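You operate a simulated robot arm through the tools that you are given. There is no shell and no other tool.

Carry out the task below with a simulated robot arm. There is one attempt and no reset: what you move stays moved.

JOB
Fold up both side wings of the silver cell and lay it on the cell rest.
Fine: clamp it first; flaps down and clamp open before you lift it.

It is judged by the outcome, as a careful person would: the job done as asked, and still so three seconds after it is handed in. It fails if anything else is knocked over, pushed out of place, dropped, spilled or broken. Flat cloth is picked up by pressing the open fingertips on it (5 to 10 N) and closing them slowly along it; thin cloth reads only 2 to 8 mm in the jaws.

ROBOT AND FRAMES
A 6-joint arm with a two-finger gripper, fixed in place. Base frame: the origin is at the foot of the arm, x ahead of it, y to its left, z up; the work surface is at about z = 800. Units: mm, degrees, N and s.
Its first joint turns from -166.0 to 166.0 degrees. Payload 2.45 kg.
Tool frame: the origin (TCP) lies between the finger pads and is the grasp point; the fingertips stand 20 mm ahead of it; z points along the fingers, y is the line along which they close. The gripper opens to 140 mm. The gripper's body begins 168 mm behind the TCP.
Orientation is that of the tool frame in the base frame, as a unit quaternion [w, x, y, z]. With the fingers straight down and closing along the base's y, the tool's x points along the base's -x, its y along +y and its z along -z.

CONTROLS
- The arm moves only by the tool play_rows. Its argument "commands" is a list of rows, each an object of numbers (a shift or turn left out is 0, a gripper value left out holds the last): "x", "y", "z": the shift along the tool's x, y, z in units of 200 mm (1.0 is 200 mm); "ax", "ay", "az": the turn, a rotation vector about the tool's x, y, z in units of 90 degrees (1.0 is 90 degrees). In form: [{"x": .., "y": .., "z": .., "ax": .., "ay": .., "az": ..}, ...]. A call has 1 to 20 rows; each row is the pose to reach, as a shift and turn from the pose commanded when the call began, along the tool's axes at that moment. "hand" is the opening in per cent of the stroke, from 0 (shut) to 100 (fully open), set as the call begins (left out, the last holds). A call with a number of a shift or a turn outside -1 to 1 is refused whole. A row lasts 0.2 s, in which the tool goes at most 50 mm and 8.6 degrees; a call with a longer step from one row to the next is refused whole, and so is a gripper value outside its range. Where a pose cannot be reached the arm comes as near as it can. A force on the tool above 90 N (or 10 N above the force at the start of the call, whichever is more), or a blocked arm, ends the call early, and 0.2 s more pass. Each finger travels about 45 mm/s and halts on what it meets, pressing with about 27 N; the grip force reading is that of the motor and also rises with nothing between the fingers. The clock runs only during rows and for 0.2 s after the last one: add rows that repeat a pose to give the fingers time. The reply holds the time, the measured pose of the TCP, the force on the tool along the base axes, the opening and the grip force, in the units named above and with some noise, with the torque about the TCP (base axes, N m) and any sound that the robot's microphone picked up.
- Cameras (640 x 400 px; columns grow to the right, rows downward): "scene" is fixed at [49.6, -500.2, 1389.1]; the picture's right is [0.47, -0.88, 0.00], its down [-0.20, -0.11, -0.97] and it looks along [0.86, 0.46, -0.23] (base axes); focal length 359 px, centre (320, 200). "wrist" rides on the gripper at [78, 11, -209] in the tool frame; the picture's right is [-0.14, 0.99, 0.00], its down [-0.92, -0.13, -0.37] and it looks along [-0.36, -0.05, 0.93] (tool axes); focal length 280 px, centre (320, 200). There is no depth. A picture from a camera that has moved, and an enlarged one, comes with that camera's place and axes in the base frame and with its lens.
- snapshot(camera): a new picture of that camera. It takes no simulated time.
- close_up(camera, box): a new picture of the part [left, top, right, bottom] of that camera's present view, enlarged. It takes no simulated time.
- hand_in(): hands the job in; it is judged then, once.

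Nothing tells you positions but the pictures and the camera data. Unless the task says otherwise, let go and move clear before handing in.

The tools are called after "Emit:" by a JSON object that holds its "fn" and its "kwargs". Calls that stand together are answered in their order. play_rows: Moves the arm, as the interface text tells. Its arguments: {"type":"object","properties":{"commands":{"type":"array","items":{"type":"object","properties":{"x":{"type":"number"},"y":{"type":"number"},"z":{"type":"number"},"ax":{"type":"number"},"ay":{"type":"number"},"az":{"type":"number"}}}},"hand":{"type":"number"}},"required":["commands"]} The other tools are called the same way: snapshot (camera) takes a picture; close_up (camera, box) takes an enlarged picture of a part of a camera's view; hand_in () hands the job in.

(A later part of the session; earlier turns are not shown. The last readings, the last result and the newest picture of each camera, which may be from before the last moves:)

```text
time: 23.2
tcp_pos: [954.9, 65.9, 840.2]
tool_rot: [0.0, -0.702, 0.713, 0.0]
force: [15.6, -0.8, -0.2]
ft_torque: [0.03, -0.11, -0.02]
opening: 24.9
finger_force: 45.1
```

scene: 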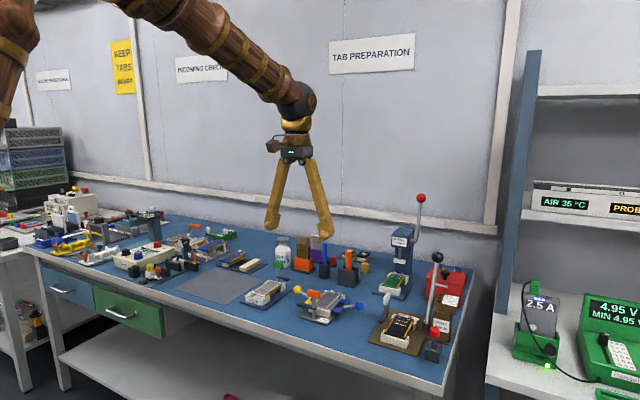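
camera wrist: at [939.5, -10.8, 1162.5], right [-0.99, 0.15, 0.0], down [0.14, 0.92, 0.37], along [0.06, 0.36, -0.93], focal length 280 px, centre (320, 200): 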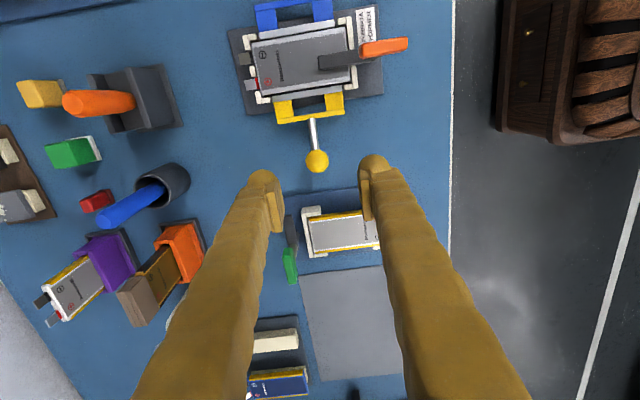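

I have the yellow ball. I'll lift it along an arc about the flap hinge, first about 30°, and check forces.

Emit:
{"fn": "play_rows", "kwargs": {"commands": [{"x": 0.005, "y": -0.005, "z": -0.022}, {"x": 0.014, "y": -0.005, "z": -0.047}, {"x": 0.026, "y": -0.005, "z": -0.074}, {"x": 0.037, "y": -0.005, "z": -0.0985}, {"x": 0.05, "y": -0.005, "z": -0.12}, {"x": 0.0625, "y": -0.006, "z": -0.1405}, {"x": 0.08, "y": -0.006, "z": -0.163}, {"x": 0.0975, "y": -0.006, "z": -0.184}, {"x": 0.0975, "y": -0.006, "z": -0.184}], "hand": 0}}

Emit:
{"fn": "close_up", "kwargs": {"camera": "scene", "box": [270, 245, 370, 325]}}

Emit:
{"fn": "close_up", "kwargs": {"camera": "wrist", "box": [200, 50, 440, 220]}}

```text
time: 25.2
tcp_pos: [955.9, 46.6, 877.7]
tool_rot: [0.0, -0.701, 0.713, 0.0]
force: [-6.2, 4.1, -14.5]
ft_torque: [1.09, -0.02, 0.04]
opening: 23.8
finger_force: 45.0
```

```text
5.00 times, centred on (320, 285) of scene
camera zoom: at [49.6, -500.2, 1389.1], right [0.47, -0.88, 0.0], down [-0.2, -0.11, -0.97], along [0.86, 0.46, -0.23], focal length 1797 px, centre (320, -225)
```

zoom: 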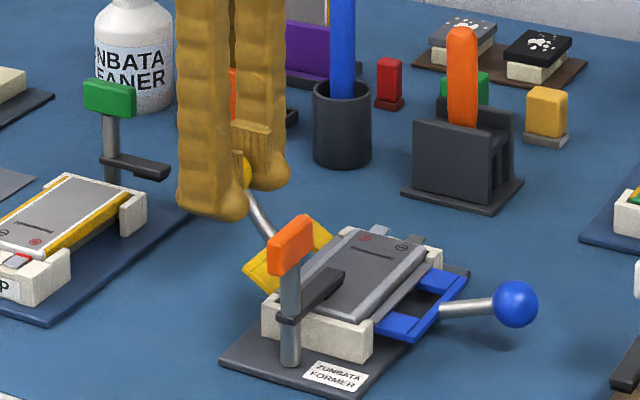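

```text
2.35 times, centred on (320, 135) of wrist
camera zoom: at [942.9, -30.9, 1087.0], right [-0.99, 0.15, 0.0], down [0.14, 0.92, 0.37], along [0.06, 0.36, -0.93], focal length 660 px, centre (320, 353)
```

zoom: 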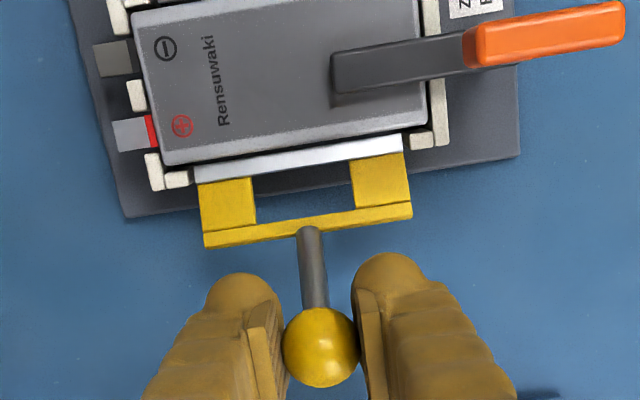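

The flap is lifting and the wing is folding. I'll continue along the arc to about 60°.

Emit:
{"fn": "play_rows", "kwargs": {"commands": [{"x": 0.018, "z": -0.0175}, {"x": 0.036, "z": -0.034}, {"x": 0.058, "y": -0.001, "z": -0.051}, {"x": 0.081, "y": -0.001, "z": -0.067}, {"x": 0.103, "y": -0.002, "z": -0.08}, {"x": 0.1245, "y": -0.002, "z": -0.0905}, {"x": 0.15, "y": -0.003, "z": -0.102}, {"x": 0.1765, "y": -0.003, "z": -0.1105}, {"x": 0.1765, "y": -0.003, "z": -0.1105}], "hand": 0}}

Emit:
{"fn": "close_up", "kwargs": {"camera": "scene", "box": [270, 245, 370, 325]}}

```text
time: 27.2
tcp_pos: [954.0, 13.3, 900.2]
tool_rot: [0.0, -0.702, 0.712, 0.0]
force: [-16.6, 11.9, -8.0]
ft_torque: [1.1, 0.01, 0.13]
opening: 23.5
finger_force: 44.9
```

```text
5.00 times, centred on (320, 285) of scene
camera zoom: at [49.6, -500.2, 1389.1], right [0.47, -0.88, 0.0], down [-0.2, -0.11, -0.97], along [0.86, 0.46, -0.23], focal length 1797 px, centre (320, -225)
```

zoom: 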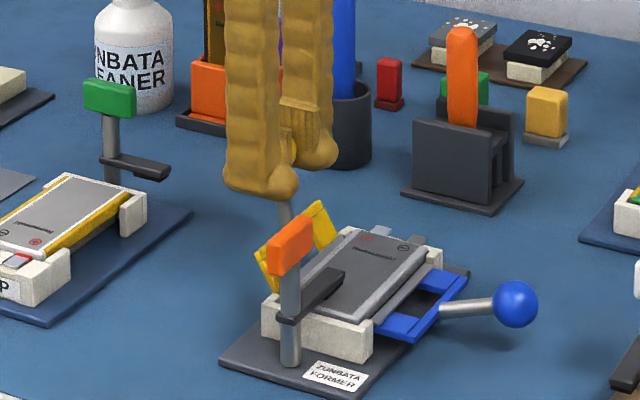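

Following well. I'll carry on toward 90° in small steps, watching for the stop.

Emit:
{"fn": "play_rows", "kwargs": {"commands": [{"x": 0.023, "y": 0.003, "z": -0.011}, {"x": 0.0465, "y": 0.003, "z": -0.019}, {"x": 0.075, "y": 0.003, "z": -0.023}, {"x": 0.1035, "y": 0.003, "z": -0.025}, {"x": 0.128, "y": 0.003, "z": -0.0255}, {"x": 0.1535, "y": 0.003, "z": -0.024}, {"x": 0.1535, "y": 0.003, "z": -0.024}], "hand": 0}}

Emit:
{"fn": "close_up", "kwargs": {"camera": "scene", "box": [270, 245, 370, 325]}}

```text
time: 28.8
tcp_pos: [956.5, -18.3, 905.7]
tool_rot: [0.001, -0.701, 0.713, -0.001]
force: [19.4, 14.1, -7.0]
ft_torque: [1.12, -0.05, -0.1]
opening: 23.5
finger_force: 45.3
```

```text
5.00 times, centred on (320, 285) of scene
camera zoom: at [49.6, -500.2, 1389.1], right [0.47, -0.88, 0.0], down [-0.2, -0.11, -0.97], along [0.86, 0.46, -0.23], focal length 1797 px, centre (320, -225)
```

zoom: 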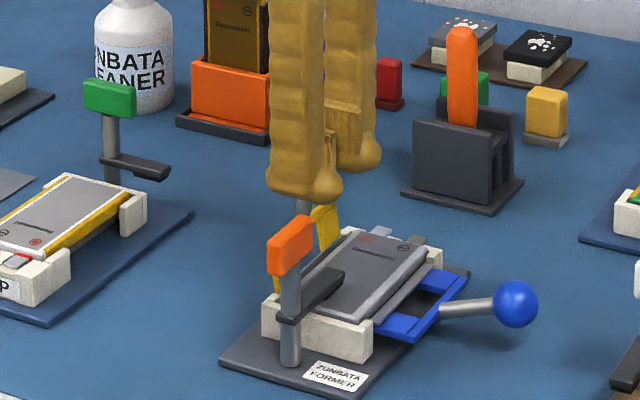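

The flap is around 80°. I'll go on to 90° and slightly beyond, feeling for the stop.

Emit:
{"fn": "play_rows", "kwargs": {"commands": [{"x": 0.028, "y": -0.005, "z": 0.004}, {"x": 0.0565, "y": -0.005, "z": 0.009}, {"x": 0.0565, "y": -0.005, "z": 0.009}], "hand": 0}}

Emit:
{"fn": "close_up", "kwargs": {"camera": "scene", "box": [290, 265, 370, 325]}}

Emit:
{"fn": "close_up", "kwargs": {"camera": "wrist", "box": [200, 50, 440, 220]}}

```text
time: 29.6
tcp_pos: [954.6, -30.8, 902.4]
tool_rot: [0.001, -0.702, 0.712, 0.0]
force: [-2.2, 8.2, 24.9]
ft_torque: [1.08, 0.02, 0.01]
opening: 23.3
finger_force: 45.1
```

```text
6.67 times, centred on (330, 295) of scene
camera zoom: at [49.6, -500.2, 1389.1], right [0.47, -0.88, 0.0], down [-0.2, -0.11, -0.97], along [0.86, 0.46, -0.23], focal length 2396 px, centre (253, -433)
```

zoom: 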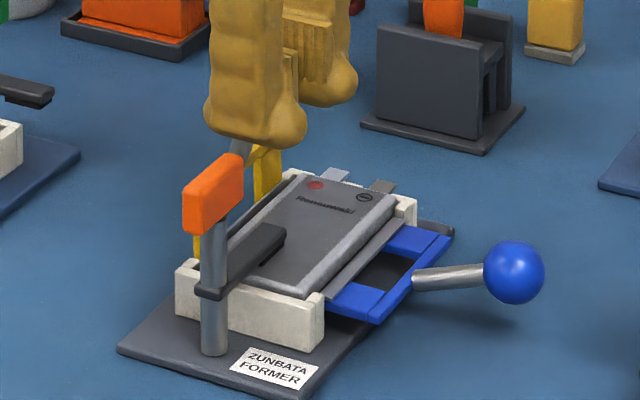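

```text
2.35 times, centred on (320, 135) of wrist
camera zoom: at [942.5, -108.0, 1112.9], right [-0.99, 0.15, 0.0], down [0.14, 0.92, 0.37], along [0.06, 0.36, -0.93], focal length 660 px, centre (320, 353)
```

zoom: 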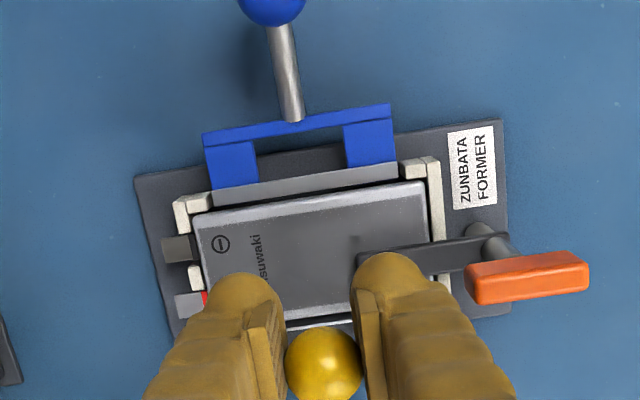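

The flap is about upright. I'll press a little further inward to find the end of its travel and set the fold.

Emit:
{"fn": "play_rows", "kwargs": {"commands": [{"x": 0.018, "y": 0.0, "z": -0.006}, {"x": 0.035, "y": 0.0, "z": -0.002}, {"x": 0.035, "y": 0.0, "z": -0.002}, {"x": 0.035, "y": 0.0, "z": -0.002}], "hand": 0}}

Emit:
{"fn": "close_up", "kwargs": {"camera": "scene", "box": [290, 265, 370, 325]}}

```text
time: 30.6
tcp_pos: [955.6, -37.3, 902.4]
tool_rot: [0.001, -0.701, 0.713, 0.0]
force: [15.0, 15.3, -5.3]
ft_torque: [0.99, -0.05, -0.15]
opening: 23.3
finger_force: 45.2
```

```text
6.67 times, centred on (330, 295) of scene
camera zoom: at [49.6, -500.2, 1389.1], right [0.47, -0.88, 0.0], down [-0.2, -0.11, -0.97], along [0.86, 0.46, -0.23], focal length 2396 px, centre (253, -433)
```

zoom: 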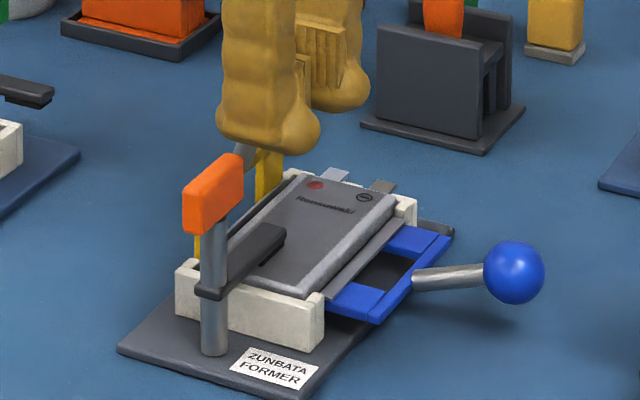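

I'll press a bit more to see if force builds up at a stop.

Emit:
{"fn": "play_rows", "kwargs": {"commands": [{"x": 0.015, "z": 0.003}, {"x": 0.03, "z": 0.006}, {"x": 0.03, "z": 0.006}, {"x": 0.03, "z": 0.006}], "hand": 0}}

Emit:
{"fn": "close_up", "kwargs": {"camera": "scene", "box": [300, 270, 350, 315]}}

Emit:
{"fn": "close_up", "kwargs": {"camera": "wrist", "box": [200, 80, 440, 250]}}

```text
time: 31.6
tcp_pos: [953.5, -41.9, 901.1]
tool_rot: [0.0, -0.702, 0.713, 0.0]
force: [20.3, 45.8, -7.1]
ft_torque: [-0.08, 0.01, -0.09]
opening: 23.4
finger_force: 45.2
```

```text
8.89 times, centred on (325, 292) of scene
camera zoom: at [49.6, -500.2, 1389.1], right [0.47, -0.88, 0.0], down [-0.2, -0.11, -0.97], along [0.86, 0.46, -0.23], focal length 3194 px, centre (276, -622)
```

zoom: 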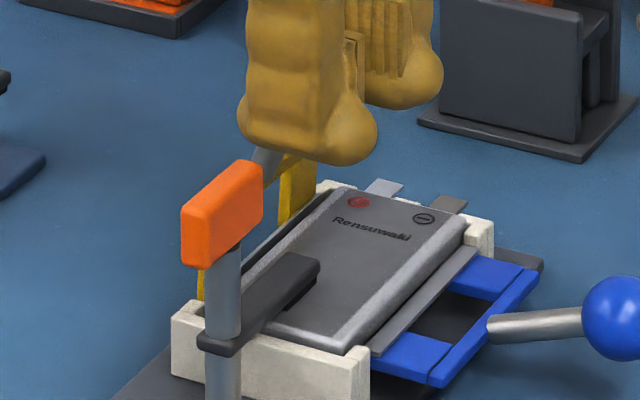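

```text
2.35 times, centred on (320, 165) of wrist
camera zoom: at [942.6, -119.3, 1111.4], right [-0.99, 0.15, 0.0], down [0.14, 0.92, 0.37], along [0.06, 0.36, -0.93], focal length 660 px, centre (320, 282)
```

zoom: 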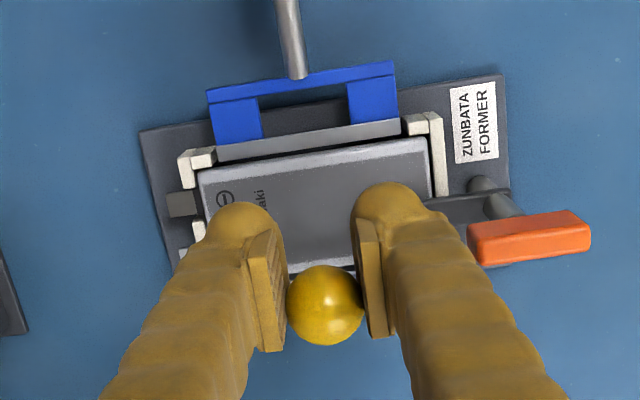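

The force rose to about 46 N: the flap is at its upright stop and the wing is pressed up. The ball slid a bit in the pads, but is still held; I'll bring the flap back down along the same arc.

Emit:
{"fn": "play_rows", "kwargs": {"commands": [{"x": -0.0145, "y": -0.003, "z": -0.0015}, {"x": -0.0675, "y": -0.003, "z": -0.01}, {"x": -0.121, "y": -0.002, "z": -0.0115}, {"x": -0.1745, "y": -0.001, "z": -0.0065}, {"x": -0.2265, "y": 0.0, "z": 0.006}, {"x": -0.2765, "y": 0.0, "z": 0.025}, {"x": -0.324, "y": 0.0, "z": 0.0505}, {"x": -0.324, "y": 0.0, "z": 0.0505}], "hand": 0}}

Emit:
{"fn": "close_up", "kwargs": {"camera": "scene", "box": [270, 245, 370, 325]}}

Emit:
{"fn": "close_up", "kwargs": {"camera": "wrist", "box": [200, 50, 440, 250]}}

```text
time: 33.4
tcp_pos: [954.5, 20.7, 890.4]
tool_rot: [-0.001, -0.701, 0.713, 0.001]
force: [-34.4, -8.0, 14.7]
ft_torque: [-0.94, -0.05, 0.17]
opening: 23.4
finger_force: 45.3
```

```text
5.00 times, centred on (320, 285) of scene
camera zoom: at [49.6, -500.2, 1389.1], right [0.47, -0.88, 0.0], down [-0.2, -0.11, -0.97], along [0.86, 0.46, -0.23], focal length 1797 px, centre (320, -225)
```

zoom: 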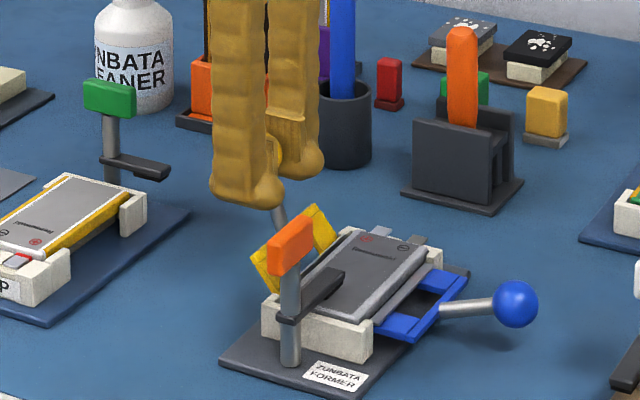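

```text
2.00 times, centred on (320, 150) of wrist
camera zoom: at [943.2, -55.6, 1100.9], right [-0.99, 0.15, 0.0], down [0.14, 0.92, 0.37], along [0.06, 0.36, -0.93], focal length 561 px, centre (320, 300)
```

zoom: 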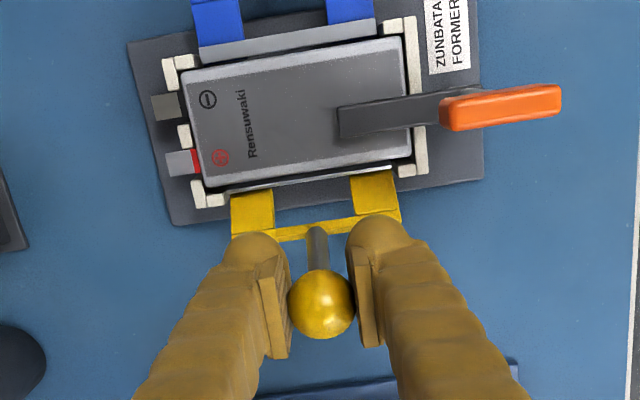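

The yellow wing now stands upright beside the cell. I'll lower the flap the rest of the way.

Emit:
{"fn": "play_rows", "kwargs": {"commands": [{"x": -0.037, "y": 0.007, "z": 0.013}, {"x": -0.074, "y": 0.007, "z": 0.0285}, {"x": -0.11, "y": 0.007, "z": 0.063}, {"x": -0.144, "y": 0.008, "z": 0.1045}, {"x": -0.1725, "y": 0.008, "z": 0.15}, {"x": -0.1945, "y": 0.008, "z": 0.199}, {"x": -0.2095, "y": 0.008, "z": 0.245}, {"x": -0.2095, "y": 0.008, "z": 0.245}], "hand": 0}}

Emit:
{"fn": "close_up", "kwargs": {"camera": "scene", "box": [270, 245, 370, 325]}}

Emit:
{"fn": "close_up", "kwargs": {"camera": "wrist", "box": [200, 50, 440, 250]}}

```text
time: 35.2
tcp_pos: [954.3, 63.9, 842.4]
tool_rot: [0.001, -0.702, 0.712, 0.0]
force: [-13.2, 10.6, 16.0]
ft_torque: [-1.02, -0.11, 0.0]
opening: 23.2
finger_force: 44.8
```

```text
5.00 times, centred on (320, 285) of scene
camera zoom: at [49.6, -500.2, 1389.1], right [0.47, -0.88, 0.0], down [-0.2, -0.11, -0.97], along [0.86, 0.46, -0.23], focal length 1797 px, centre (320, -225)
```

zoom: 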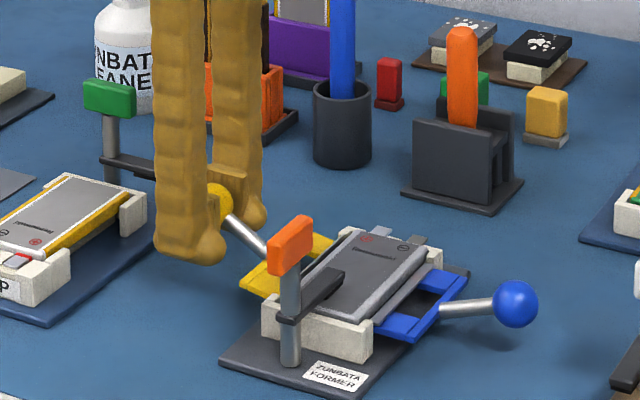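

```text
2.00 times, centred on (320, 150) of wrist
camera zoom: at [942.8, -13.1, 1052.4], right [-0.99, 0.15, 0.0], down [0.14, 0.92, 0.37], along [0.06, 0.36, -0.93], focal length 561 px, centre (320, 300)
```

zoom: 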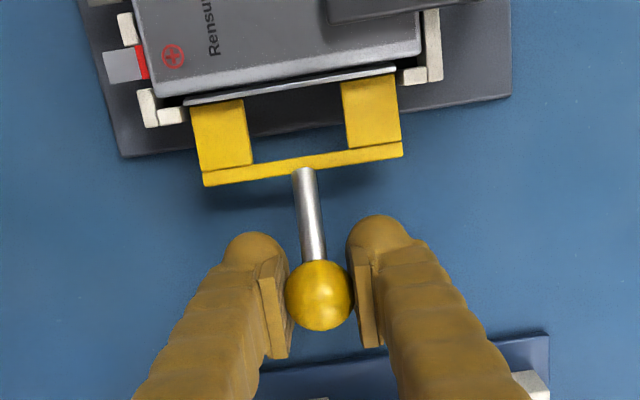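

The yellow flap is almost flat. I'll press it the last couple of millimetres, let go, and rise.

Emit:
{"fn": "play_rows", "kwargs": {"commands": [{"x": -0.002, "z": 0.012}, {"x": -0.002, "z": 0.018}, {"x": -0.002, "z": 0.018}], "hand": 0}}

Emit:
{"fn": "play_rows", "kwargs": {"commands": [{"z": 0}, {"z": 0}, {"z": 0}, {"z": 0}], "hand": 45}}

Emit:
{"fn": "play_rows", "kwargs": {"commands": [{"z": -0.15}, {"z": -0.35}, {"z": -0.55}, {"z": -0.6}, {"z": -0.6}], "hand": 45}}

Emit:
{"fn": "close_up", "kwargs": {"camera": "wrist", "box": [200, 0, 440, 200]}}

Emit:
{"fn": "close_up", "kwargs": {"camera": "scene", "box": [290, 265, 370, 325]}}

```text
time: 36.0
tcp_pos: [954.6, 65.7, 839.2]
tool_rot: [0.0, -0.701, 0.713, 0.0]
force: [-12.0, 26.1, 20.5]
ft_torque: [-1.18, -0.06, -0.1]
opening: 23.4
finger_force: 44.8
```

```text
time: 37.0
tcp_pos: [954.5, 63.8, 839.0]
tool_rot: [0.0, -0.702, 0.713, -0.001]
force: [-0.4, -0.7, 0.2]
ft_torque: [-0.04, -0.02, -0.01]
opening: 63.3
finger_force: 0.1
```

```text
time: 38.2
tcp_pos: [956.1, 63.4, 958.2]
tool_rot: [0.001, -0.702, 0.713, 0.001]
force: [-0.3, 1.0, -0.4]
ft_torque: [-0.01, -0.03, 0.0]
opening: 62.8
finger_force: 0.1
```

```text
2.00 times, centred on (320, 100) of wrist
camera zoom: at [944.5, -13.6, 1167.9], right [-0.99, 0.15, 0.0], down [0.14, 0.92, 0.37], along [0.06, 0.36, -0.93], focal length 561 px, centre (320, 400)
```

zoom: 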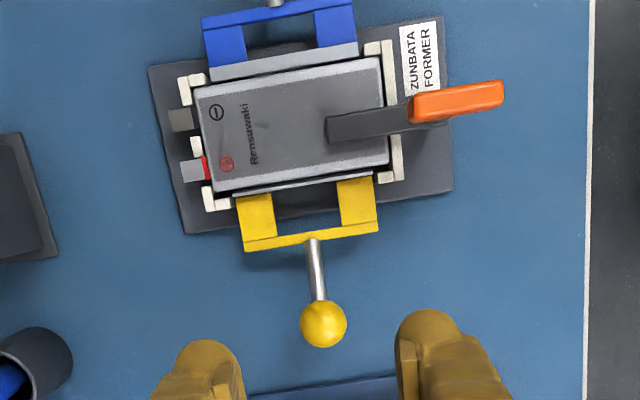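

```text
6.67 times, centred on (330, 295) of scene
camera zoom: at [49.6, -500.2, 1389.1], right [0.47, -0.88, 0.0], down [-0.2, -0.11, -0.97], along [0.86, 0.46, -0.23], focal length 2396 px, centre (253, -433)
```

zoom: 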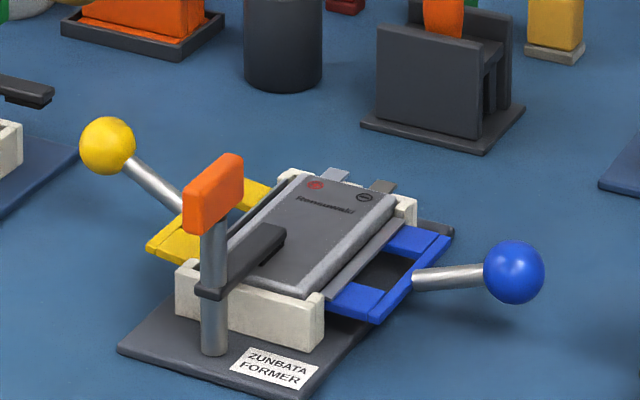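

The +y wing is folded and the yellow flap is down. Next I'll cross over to the blue ball on the -y side.

Emit:
{"fn": "play_rows", "kwargs": {"commands": [{"x": 0.2, "y": -0.003}, {"x": 0.42, "y": -0.006}, {"x": 0.64, "y": -0.01}, {"x": 0.85, "y": -0.013}, {"x": 1.0, "y": -0.016}, {"x": 1.0, "y": -0.016}], "hand": 45}}

Emit:
{"fn": "snapshot", "kwargs": {"camera": "wrist"}}

Emit:
{"fn": "close_up", "kwargs": {"camera": "wrist", "box": [260, 100, 380, 220]}}

```text
time: 39.6
tcp_pos: [955.8, -135.3, 958.9]
tool_rot: [0.0, -0.702, 0.713, 0.0]
force: [-0.6, -0.2, 0.4]
ft_torque: [-0.01, -0.01, 0.04]
opening: 63.0
finger_force: 0.1
```

```text
taken
camera wrist: at [943.2, -213.4, 1168.7], right [-0.99, 0.15, 0.0], down [0.14, 0.92, 0.37], along [0.06, 0.36, -0.93], focal length 280 px, centre (320, 200)
```

wrist: 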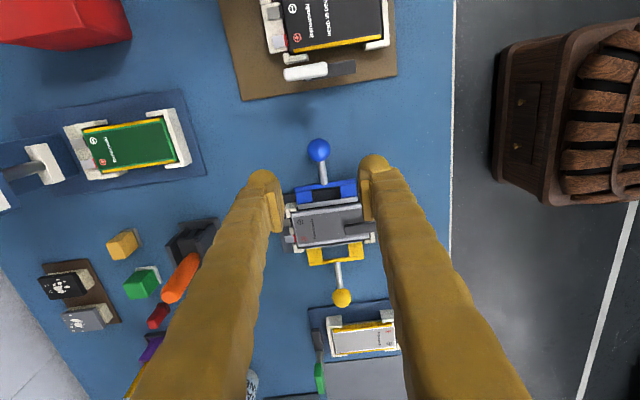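

```text
3.33 times, centred on (320, 160) of wrist
camera zoom: at [943.2, -213.4, 1168.7], right [-0.99, 0.15, 0.0], down [0.14, 0.92, 0.37], along [0.06, 0.36, -0.93], focal length 935 px, centre (320, 333)
```

zoom: 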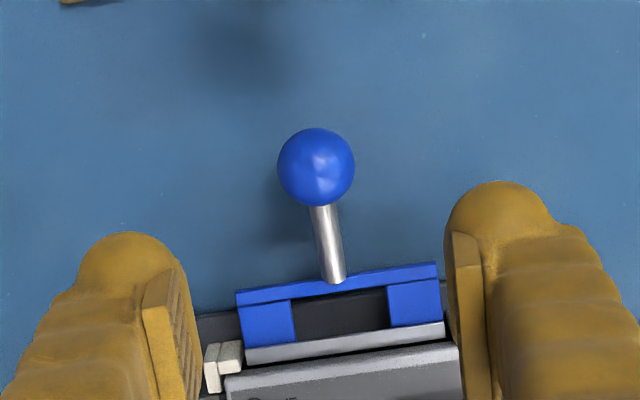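

The blue ball is at about (955, -147.5, 840). I'll move over it, descend, and close.

Emit:
{"fn": "play_rows", "kwargs": {"commands": [{"x": 0.061, "y": -0.001}, {"x": 0.061, "y": -0.001, "z": 0.2}, {"x": 0.061, "y": -0.001, "z": 0.4}, {"x": 0.061, "y": -0.001, "z": 0.53}, {"x": 0.061, "y": -0.001, "z": 0.592}, {"x": 0.061, "y": -0.001, "z": 0.592}], "hand": 45}}

Emit:
{"fn": "close_up", "kwargs": {"camera": "wrist", "box": [240, 100, 400, 220]}}

Emit:
{"fn": "close_up", "kwargs": {"camera": "scene", "box": [290, 245, 410, 325]}}

```text
time: 41.0
tcp_pos: [957.4, -148.8, 838.1]
tool_rot: [-0.001, -0.701, 0.713, 0.0]
force: [-0.4, -0.4, -0.3]
ft_torque: [0.02, -0.02, 0.0]
opening: 62.9
finger_force: 0.0
```

```text
3.33 times, centred on (320, 160) of wrist
camera zoom: at [944.8, -225.8, 1048.4], right [-0.99, 0.15, 0.0], down [0.14, 0.92, 0.37], along [0.06, 0.36, -0.93], focal length 935 px, centre (320, 333)
```

zoom: 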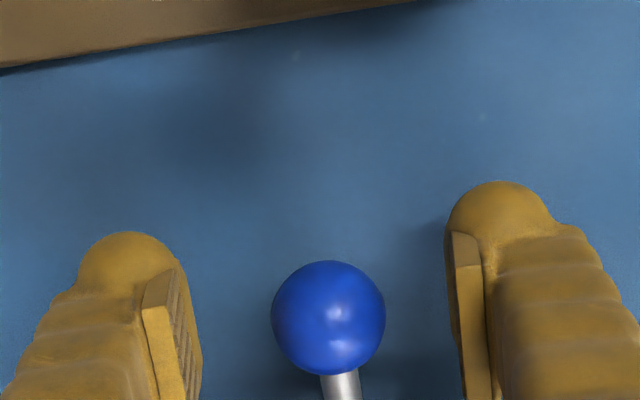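

```text
5.00 times, centred on (350, 285) of scene
camera zoom: at [49.6, -500.2, 1389.1], right [0.47, -0.88, 0.0], down [-0.2, -0.11, -0.97], along [0.86, 0.46, -0.23], focal length 1797 px, centre (170, -225)
```

zoom: 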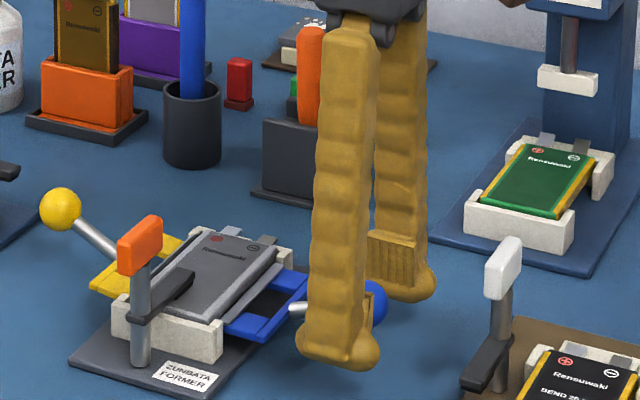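

Centred within 2 mm. I'll shift and close on the blue ball.

Emit:
{"fn": "play_rows", "kwargs": {"commands": [{"y": 0.009, "z": -0.01}, {"y": 0.009, "z": -0.01}, {"y": 0.009, "z": -0.01}, {"y": 0.009, "z": -0.01}, {"y": 0.009, "z": -0.01}, {"y": 0.009, "z": -0.01}], "hand": 0}}

```text
time: 42.4
tcp_pos: [954.2, -148.5, 842.2]
tool_rot: [0.0, -0.702, 0.712, 0.001]
force: [11.6, -1.3, 0.5]
ft_torque: [0.01, -0.12, 0.01]
opening: 25.4
finger_force: 45.2
```

I hold the blue ball. Now the mirrored arc upward, first to about 45°.

Emit:
{"fn": "play_rows", "kwargs": {"commands": [{"x": -0.016, "y": -0.003, "z": -0.051}, {"x": -0.0385, "y": -0.003, "z": -0.1}, {"x": -0.067, "y": -0.002, "z": -0.1455}, {"x": -0.101, "y": -0.002, "z": -0.1865}, {"x": -0.1405, "y": -0.001, "z": -0.223}, {"x": -0.184, "y": -0.001, "z": -0.254}, {"x": -0.184, "y": -0.001, "z": -0.254}], "hand": 0}}

Emit:
{"fn": "close_up", "kwargs": {"camera": "scene", "box": [290, 245, 410, 325]}}

Emit:
{"fn": "close_up", "kwargs": {"camera": "wrist", "box": [200, 100, 440, 300]}}

```text
time: 44.0
tcp_pos: [956.5, -110.5, 893.5]
tool_rot: [0.001, -0.701, 0.713, -0.001]
force: [46.4, -6.5, -15.6]
ft_torque: [-1.04, -0.06, 0.14]
opening: 23.8
finger_force: 44.6
```

```text
5.00 times, centred on (350, 285) of scene
camera zoom: at [49.6, -500.2, 1389.1], right [0.47, -0.88, 0.0], down [-0.2, -0.11, -0.97], along [0.86, 0.46, -0.23], focal length 1797 px, centre (170, -225)
```

zoom: 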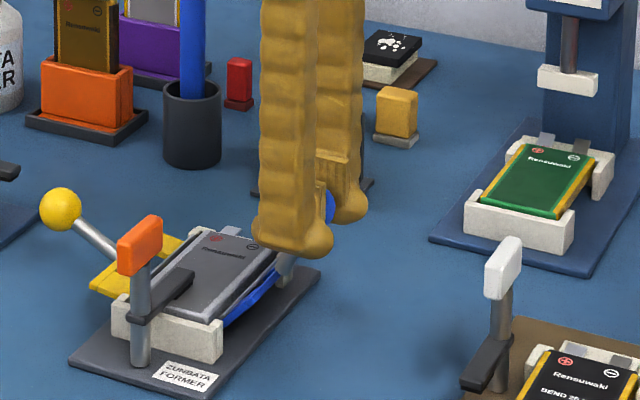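

```text
2.00 times, centred on (320, 200) of wrist
camera zoom: at [942.5, -188.3, 1102.4], right [-0.99, 0.15, 0.0], down [0.14, 0.92, 0.37], along [0.06, 0.36, -0.93], focal length 561 px, centre (320, 200)
```

zoom: 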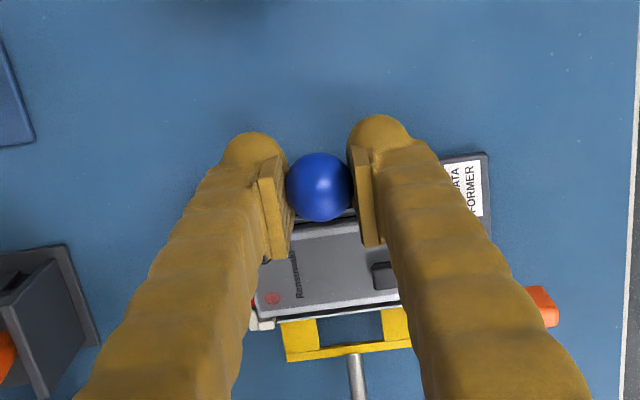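

The blue flap is following. I'll relieve the side force and go on to about 82°.

Emit:
{"fn": "play_rows", "kwargs": {"commands": [{"x": 0.0, "y": -0.014, "z": 0.0}, {"x": -0.0475, "y": -0.014, "z": -0.025}, {"x": -0.098, "y": -0.013, "z": -0.044}, {"x": -0.15, "y": -0.013, "z": -0.056}, {"x": -0.2035, "y": -0.012, "z": -0.061}, {"x": -0.257, "y": -0.012, "z": -0.059}, {"x": -0.257, "y": -0.012, "z": -0.059}], "hand": 0}}

Emit:
{"fn": "close_up", "kwargs": {"camera": "scene", "box": [290, 245, 410, 325]}}

Emit:
{"fn": "close_up", "kwargs": {"camera": "wrist", "box": [200, 100, 440, 300]}}

```text
time: 45.6
tcp_pos: [955.4, -59.7, 905.0]
tool_rot: [-0.001, -0.702, 0.713, 0.002]
force: [-61.5, -14.7, -4.9]
ft_torque: [-1.03, 0.21, -0.28]
opening: 23.7
finger_force: 44.6
```

```text
5.00 times, centred on (350, 285) of scene
camera zoom: at [49.6, -500.2, 1389.1], right [0.47, -0.88, 0.0], down [-0.2, -0.11, -0.97], along [0.86, 0.46, -0.23], focal length 1797 px, centre (170, -225)
```

zoom: 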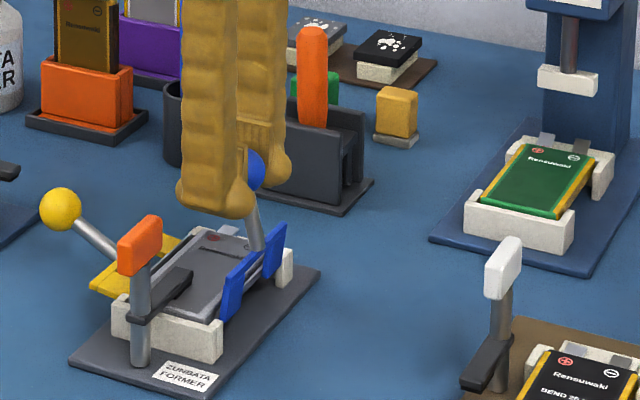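

```text
2.00 times, centred on (320, 200) of wrist
camera zoom: at [944.0, -137.6, 1114.8], right [-0.99, 0.15, 0.0], down [0.14, 0.92, 0.37], along [0.05, 0.36, -0.93], focal length 561 px, centre (320, 200)
```

zoom: 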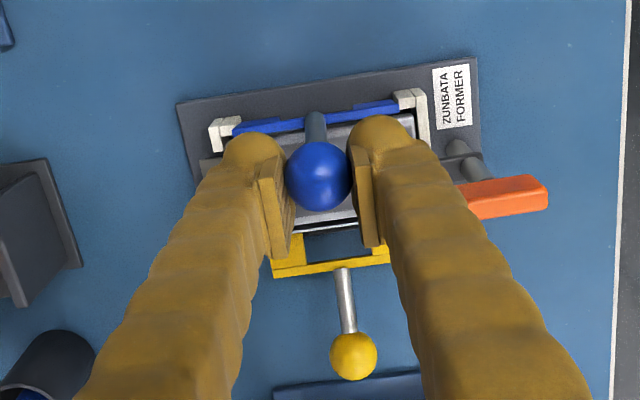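

Side force needs easing the other way. I'll do that and press on to the upright stop.

Emit:
{"fn": "play_rows", "kwargs": {"commands": [{"x": 0.0, "y": 0.008, "z": 0.0}, {"x": -0.03, "y": 0.009, "z": 0.003}, {"x": -0.06, "y": 0.009, "z": 0.008}, {"x": -0.06, "y": 0.009, "z": 0.008}], "hand": 0}}

Emit:
{"fn": "close_up", "kwargs": {"camera": "wrist", "box": [200, 100, 440, 300]}}

```text
time: 46.6
tcp_pos: [955.3, -48.6, 903.7]
tool_rot: [0.0, -0.701, 0.713, 0.001]
force: [-50.0, -13.7, -11.9]
ft_torque: [-0.87, 0.08, -0.28]
opening: 23.7
finger_force: 45.4
```

```text
2.00 times, centred on (320, 200) of wrist
camera zoom: at [943.3, -125.7, 1113.7], right [-0.99, 0.15, 0.0], down [0.14, 0.92, 0.37], along [0.06, 0.36, -0.93], focal length 561 px, centre (320, 200)
```

zoom: 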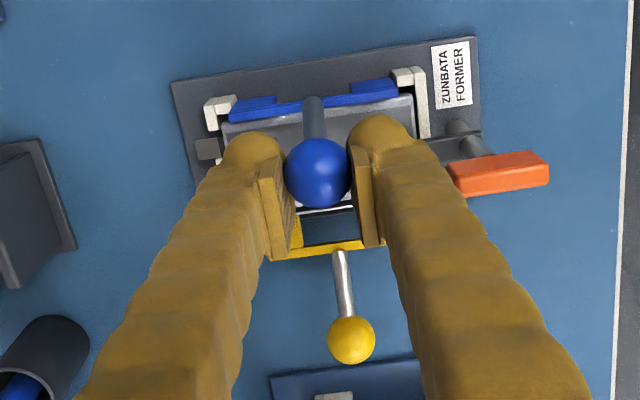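

I'll ease x further and press a bit more toward the stop.

Emit:
{"fn": "play_rows", "kwargs": {"commands": [{"x": 0.0, "y": 0.008, "z": 0.0}, {"x": -0.02, "y": 0.008, "z": 0.002}, {"x": -0.04, "y": 0.008, "z": 0.004}, {"x": -0.04, "y": 0.008, "z": 0.004}, {"x": -0.04, "y": 0.008, "z": 0.004}], "hand": 0}}

Emit:
{"fn": "close_up", "kwargs": {"camera": "wrist", "box": [200, 100, 440, 300]}}

Emit:
{"fn": "close_up", "kwargs": {"camera": "scene", "box": [300, 255, 370, 320]}}

```text
time: 47.8
tcp_pos: [955.8, -40.2, 904.2]
tool_rot: [0.0, -0.702, 0.713, -0.001]
force: [-4.8, -46.1, -18.4]
ft_torque: [-0.05, 0.01, -0.03]
opening: 23.9
finger_force: 44.9
```

```text
2.00 times, centred on (320, 200) of wrist
camera zoom: at [942.7, -118.4, 1113.3], right [-0.99, 0.15, 0.0], down [0.14, 0.92, 0.37], along [0.06, 0.36, -0.93], focal length 561 px, centre (320, 200)
```

zoom: 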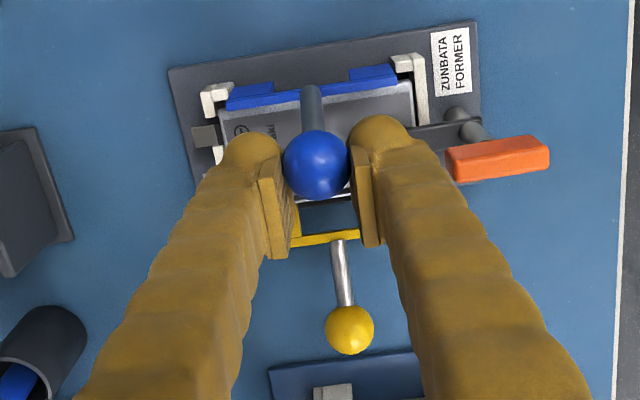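

```text
6.15 times, centred on (335, 288) of scene
camera zoom: at [49.6, -500.2, 1389.1], right [0.47, -0.88, 0.0], down [-0.2, -0.11, -0.97], along [0.86, 0.46, -0.23], focal length 2211 px, centre (228, -338)
```

zoom: 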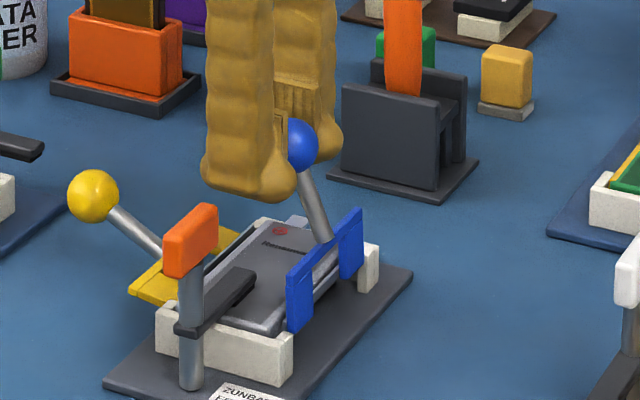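

The stop is reached (46 N) and the blue flap is fully upright. I'll bring it back down along the arc.

Emit:
{"fn": "play_rows", "kwargs": {"commands": [{"x": 0.02, "y": 0.0, "z": 0.003}, {"x": 0.063, "y": -0.001, "z": 0.006}, {"x": 0.1165, "y": -0.002, "z": 0.006}, {"x": 0.17, "y": -0.003, "z": 0.01}, {"x": 0.222, "y": -0.003, "z": 0.022}, {"x": 0.2725, "y": -0.004, "z": 0.041}, {"x": 0.32, "y": -0.005, "z": 0.066}, {"x": 0.32, "y": -0.005, "z": 0.066}], "hand": 0}}

Emit:
{"fn": "close_up", "kwargs": {"camera": "wrist", "box": [200, 100, 440, 300]}}

Emit:
{"fn": "close_up", "kwargs": {"camera": "scene", "box": [300, 255, 380, 320]}}

```text
time: 49.6
tcp_pos: [954.2, -104.3, 890.1]
tool_rot: [0.0, -0.701, 0.713, -0.001]
force: [21.9, 11.6, 12.3]
ft_torque: [1.16, 0.03, 0.08]
opening: 23.3
finger_force: 45.0
```

```text
2.00 times, centred on (320, 200) of wrist
camera zoom: at [942.4, -182.6, 1099.4], right [-0.99, 0.15, 0.0], down [0.14, 0.92, 0.37], along [0.06, 0.36, -0.93], focal length 561 px, centre (320, 200)
```

zoom: 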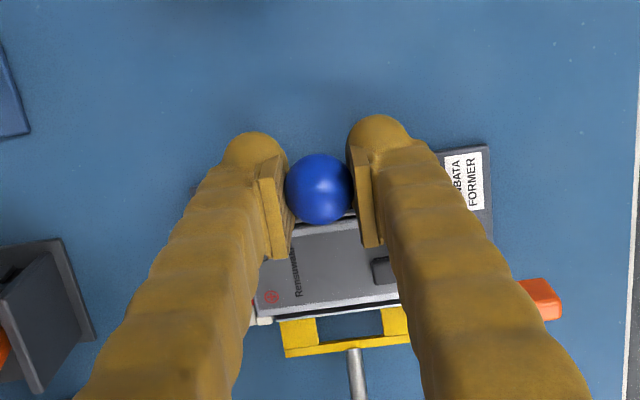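

```text
6.15 times, centred on (340, 288) of scene
camera zoom: at [49.6, -500.2, 1389.1], right [0.47, -0.88, 0.0], down [-0.2, -0.11, -0.97], along [0.86, 0.46, -0.23], focal length 2211 px, centre (197, -338)
```

zoom: 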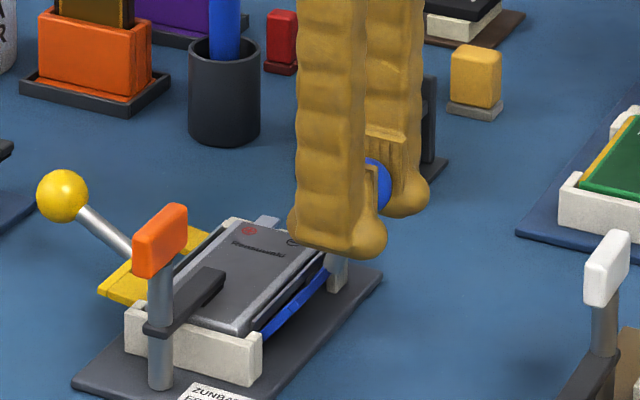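

I'll continue lowering the blue flap to flat.

Emit:
{"fn": "play_rows", "kwargs": {"commands": [{"x": 0.038, "y": -0.003, "z": 0.009}, {"x": 0.076, "y": -0.004, "z": 0.021}, {"x": 0.1155, "y": -0.004, "z": 0.0575}, {"x": 0.1495, "y": -0.005, "z": 0.0985}, {"x": 0.178, "y": -0.005, "z": 0.144}, {"x": 0.2005, "y": -0.006, "z": 0.193}, {"x": 0.2165, "y": -0.006, "z": 0.244}, {"x": 0.2165, "y": -0.006, "z": 0.256}, {"x": 0.2165, "y": -0.006, "z": 0.256}], "hand": 0}}

Emit:
{"fn": "play_rows", "kwargs": {"commands": [{"z": 0}, {"z": 0}, {"z": 0}, {"z": 0}], "hand": 45}}

Emit:
{"fn": "play_rows", "kwargs": {"commands": [{"z": -0.15}, {"z": -0.35}, {"z": -0.55}, {"z": -0.65}, {"z": -0.65}], "hand": 45}}

Emit:
{"fn": "snapshot", "kwargs": {"camera": "wrist"}}

Emit:
{"fn": "close_up", "kwargs": {"camera": "scene", "box": [290, 265, 370, 325]}}

```text
time: 51.6
tcp_pos: [955.0, -150.2, 837.9]
tool_rot: [-0.001, -0.701, 0.713, -0.002]
force: [39.5, -33.9, 21.3]
ft_torque: [1.22, 0.19, -0.33]
opening: 23.3
finger_force: 45.4
```

```text
time: 52.6
tcp_pos: [953.9, -146.2, 839.0]
tool_rot: [0.0, -0.702, 0.713, 0.0]
force: [0.1, 0.6, 0.7]
ft_torque: [-0.01, -0.01, 0.0]
opening: 63.0
finger_force: 0.1
```

```text
time: 53.8
tcp_pos: [955.7, -147.1, 967.6]
tool_rot: [0.0, -0.701, 0.713, 0.0]
force: [-0.6, -1.0, -1.0]
ft_torque: [0.0, -0.01, 0.01]
opening: 63.2
finger_force: 0.0
```

```text
taken
camera wrist: at [943.6, -224.1, 1177.4], right [-0.99, 0.15, 0.0], down [0.14, 0.92, 0.37], along [0.06, 0.36, -0.93], focal length 280 px, centre (320, 200)
```

wrist: 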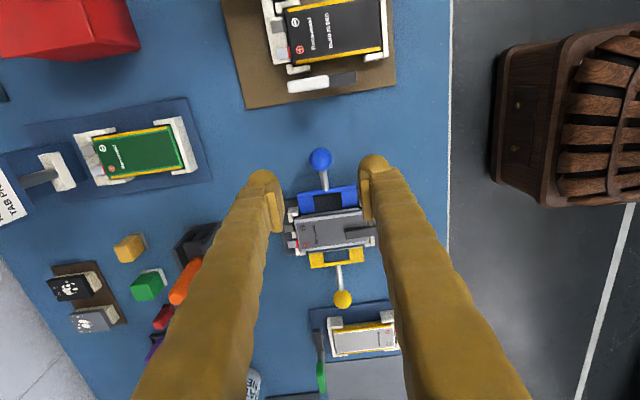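

```text
6.67 times, centred on (330, 295) of scene
camera zoom: at [49.6, -500.2, 1389.1], right [0.47, -0.88, 0.0], down [-0.2, -0.11, -0.97], along [0.86, 0.46, -0.23], focal length 2396 px, centre (253, -433)
```

zoom: 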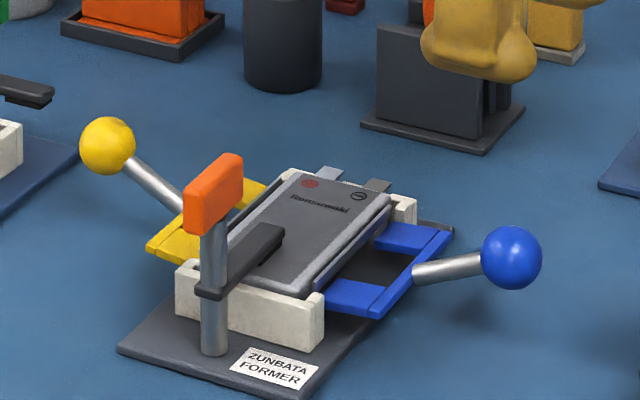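

Both wings look folded, but both balls sit a few millimetres higher than at the start, so I'll check whether the flaps are fully down.

Emit:
{"fn": "close_up", "kwargs": {"camera": "wrist", "box": [260, 130, 400, 320]}}

Emit:
{"fn": "close_up", "kwargs": {"camera": "scene", "box": [330, 285, 370, 315]}}

Emit:
{"fn": "close_up", "kwargs": {"camera": "scene", "box": [295, 280, 335, 310]}}

```text
2.11 times, centred on (330, 225) of wrist
camera zoom: at [943.6, -224.1, 1177.4], right [-0.99, 0.15, 0.0], down [0.14, 0.92, 0.37], along [0.06, 0.36, -0.93], focal length 590 px, centre (299, 147)
```

zoom: 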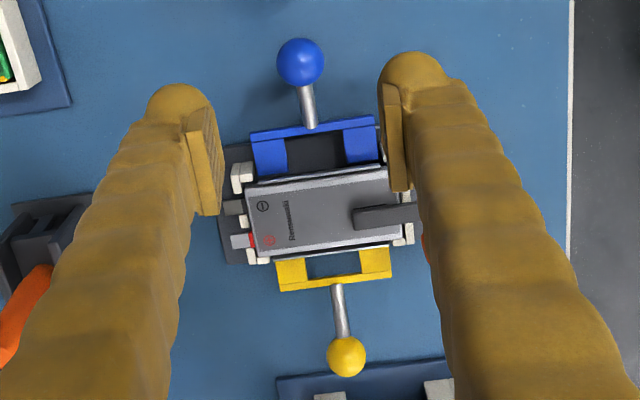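

```text
13.33 times, centred on (350, 300) of scene
camera zoom: at [49.6, -500.2, 1389.1], right [0.47, -0.88, 0.0], down [-0.2, -0.11, -0.97], along [0.86, 0.46, -0.23], focal length 4791 px, centre (-80, -1133)
```

zoom: 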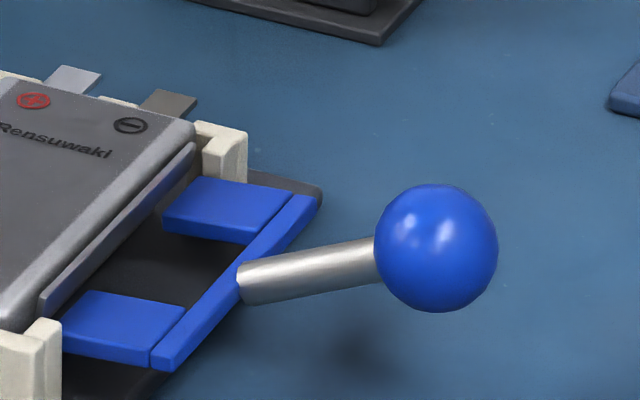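

```text
13.33 times, centred on (315, 295) of scene
camera zoom: at [49.6, -500.2, 1389.1], right [0.47, -0.88, 0.0], down [-0.2, -0.11, -0.97], along [0.86, 0.46, -0.23], focal length 4791 px, centre (387, -1067)
```

zoom: 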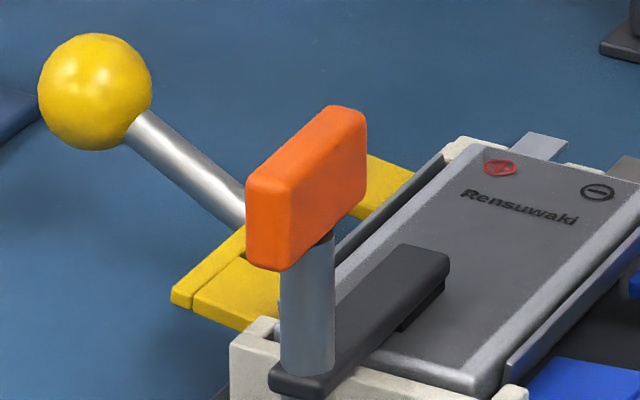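

The wings stand up well; the flaps rest only 3–5° above flat. To be sure they're fully down I'll press each ball gently from above with closed fingers, starting with blue.

Emit:
{"fn": "play_rows", "kwargs": {"commands": [{"z": 0.0}, {"z": 0.1}, {"z": 0.2}, {"z": 0.3}, {"z": 0.38}, {"z": 0.4}, {"z": 0.42}, {"z": 0.44}, {"z": 0.45}, {"z": 0.45}], "hand": 0}}

Emit:
{"fn": "close_up", "kwargs": {"camera": "scene", "box": [310, 265, 390, 325]}}

```text
time: 56.0
tcp_pos: [955.0, -145.2, 877.9]
tool_rot: [0.0, -0.702, 0.712, 0.0]
force: [0.1, 1.1, -0.2]
ft_torque: [-0.02, -0.01, -0.02]
opening: 0.0
finger_force: 26.5
```

```text
6.67 times, centred on (350, 295) of scene
camera zoom: at [49.6, -500.2, 1389.1], right [0.47, -0.88, 0.0], down [-0.2, -0.11, -0.97], along [0.86, 0.46, -0.23], focal length 2396 px, centre (120, -433)
```

zoom: 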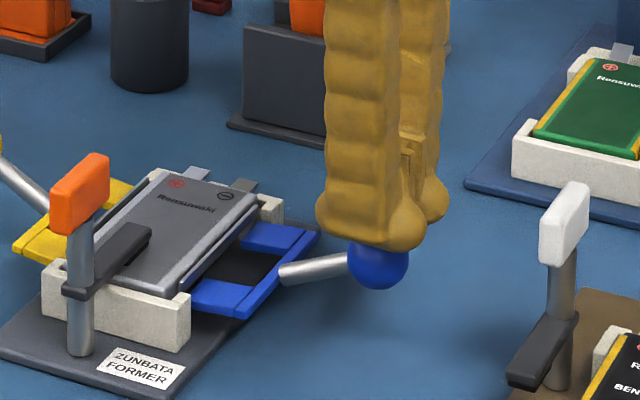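

The ball is moving down under a light touch. I'll press a few more millimetres.

Emit:
{"fn": "play_rows", "kwargs": {"commands": [{"z": 0.005}, {"z": 0.01}, {"z": 0.015}, {"z": 0.02}, {"z": 0.025}, {"z": 0.03}, {"z": 0.03}], "hand": 0}}

Emit:
{"fn": "close_up", "kwargs": {"camera": "scene", "box": [310, 265, 390, 325]}}

```text
time: 57.6
tcp_pos: [955.0, -148.2, 871.9]
tool_rot: [0.001, -0.701, 0.713, 0.0]
force: [0.5, 0.0, -0.1]
ft_torque: [0.03, 0.02, -0.01]
opening: 0.1
finger_force: 29.2
```

```text
6.67 times, centred on (350, 295) of scene
camera zoom: at [49.6, -500.2, 1389.1], right [0.47, -0.88, 0.0], down [-0.2, -0.11, -0.97], along [0.86, 0.46, -0.23], focal length 2396 px, centre (120, -433)
```

zoom: 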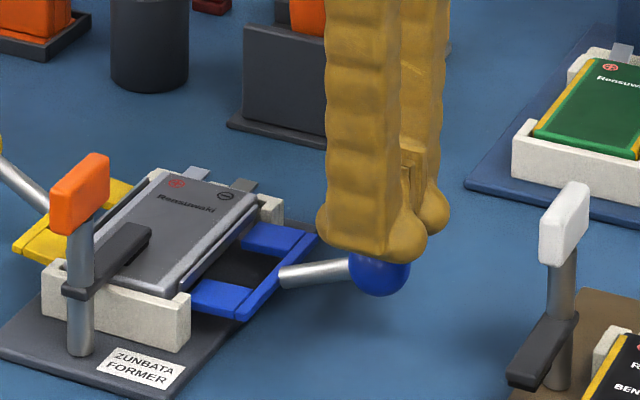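

Still no resistance, and the ball keeps going down; a few more millimetres.

Emit:
{"fn": "play_rows", "kwargs": {"commands": [{"z": 0.005}, {"z": 0.01}, {"z": 0.015}, {"z": 0.02}, {"z": 0.02}], "hand": 0}}

Emit:
{"fn": "close_up", "kwargs": {"camera": "scene", "box": [310, 265, 390, 325]}}

```text
time: 58.8
tcp_pos: [954.7, -148.4, 868.2]
tool_rot: [-0.001, -0.701, 0.713, 0.0]
force: [0.2, -0.4, -0.9]
ft_torque: [0.02, 0.0, -0.02]
opening: 0.0
finger_force: 29.9
```

```text
6.67 times, centred on (350, 295) of scene
camera zoom: at [49.6, -500.2, 1389.1], right [0.47, -0.88, 0.0], down [-0.2, -0.11, -0.97], along [0.86, 0.46, -0.23], focal length 2396 px, centre (120, -433)
```

zoom: 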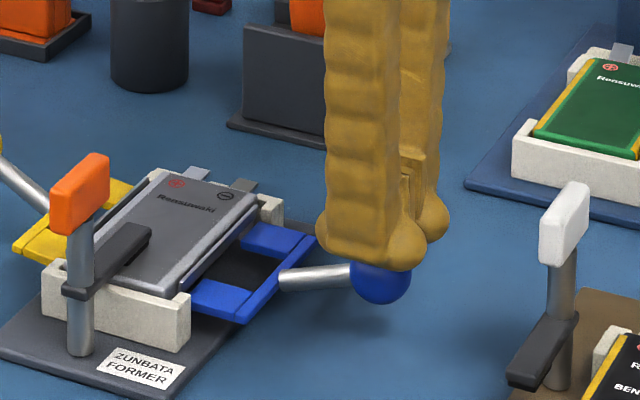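

Ball is back at its starting level; a little more to feel the stop.

Emit:
{"fn": "play_rows", "kwargs": {"commands": [{"z": 0.005}, {"z": 0.01}, {"z": 0.015}, {"z": 0.015}], "hand": 0}}

Emit:
{"fn": "close_up", "kwargs": {"camera": "scene", "box": [310, 265, 390, 325]}}

```text
time: 59.8
tcp_pos: [953.9, -148.3, 865.9]
tool_rot: [0.001, -0.701, 0.713, -0.001]
force: [-2.1, -5.7, 29.9]
ft_torque: [-0.03, -0.04, 0.04]
opening: 5.9
finger_force: 29.3
```

```text
6.67 times, centred on (350, 295) of scene
camera zoom: at [49.6, -500.2, 1389.1], right [0.47, -0.88, 0.0], down [-0.2, -0.11, -0.97], along [0.86, 0.46, -0.23], focal length 2396 px, centre (120, -433)
```

zoom: 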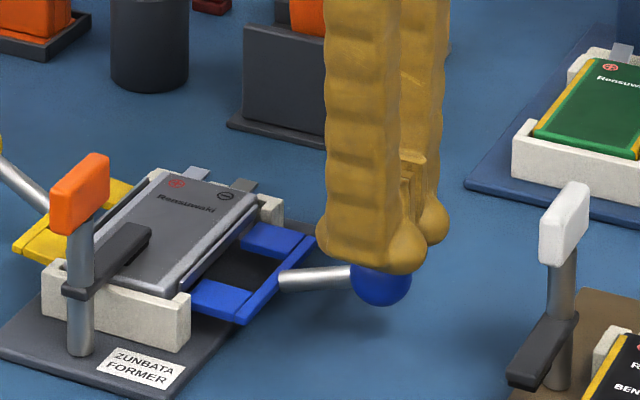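

The blue flap hit its lower stop (30 N), so it is fully down. Now I'll rise and do the same for the yellow ball.

Emit:
{"fn": "play_rows", "kwargs": {"commands": [{"z": -0.1}, {"z": -0.3}, {"z": -0.5}, {"z": -0.5}], "hand": 0}}

Emit:
{"fn": "play_rows", "kwargs": {"commands": [{"x": -0.2, "y": 0.003}, {"x": -0.42, "y": 0.006}, {"x": -0.64, "y": 0.01}, {"x": -0.85, "y": 0.013}, {"x": -1.0, "y": 0.016}, {"x": -1.0, "y": 0.016}], "hand": 0}}

Emit:
{"fn": "close_up", "kwargs": {"camera": "scene", "box": [290, 265, 370, 325]}}

Emit:
{"fn": "snapshot", "kwargs": {"camera": "wrist"}}

```text
time: 60.8
tcp_pos: [956.9, -146.8, 966.0]
tool_rot: [0.0, -0.701, 0.713, 0.0]
force: [-0.7, 0.0, -0.3]
ft_torque: [0.06, 0.03, 0.02]
opening: 0.2
finger_force: 29.4
```

```text
time: 62.2
tcp_pos: [953.7, 52.6, 962.7]
tool_rot: [0.0, -0.702, 0.712, 0.001]
force: [0.2, 1.1, -0.2]
ft_torque: [-0.05, 0.01, 0.01]
opening: 0.0
finger_force: 29.6
```

```text
6.67 times, centred on (330, 295) of scene
camera zoom: at [49.6, -500.2, 1389.1], right [0.47, -0.88, 0.0], down [-0.2, -0.11, -0.97], along [0.86, 0.46, -0.23], focal length 2396 px, centre (253, -433)
```

zoom: 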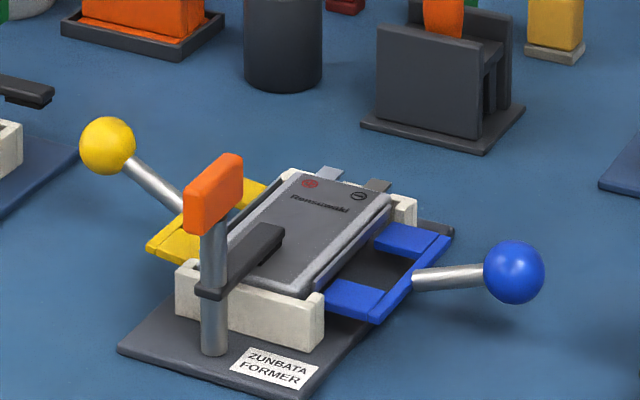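

```text
taken
camera wrist: at [942.3, -25.3, 1172.8], right [-0.99, 0.15, 0.0], down [0.14, 0.92, 0.37], along [0.06, 0.36, -0.93], focal length 280 px, centre (320, 200)
```

wrist: 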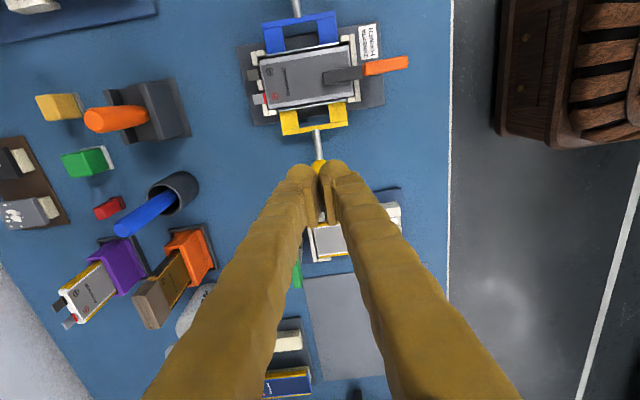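

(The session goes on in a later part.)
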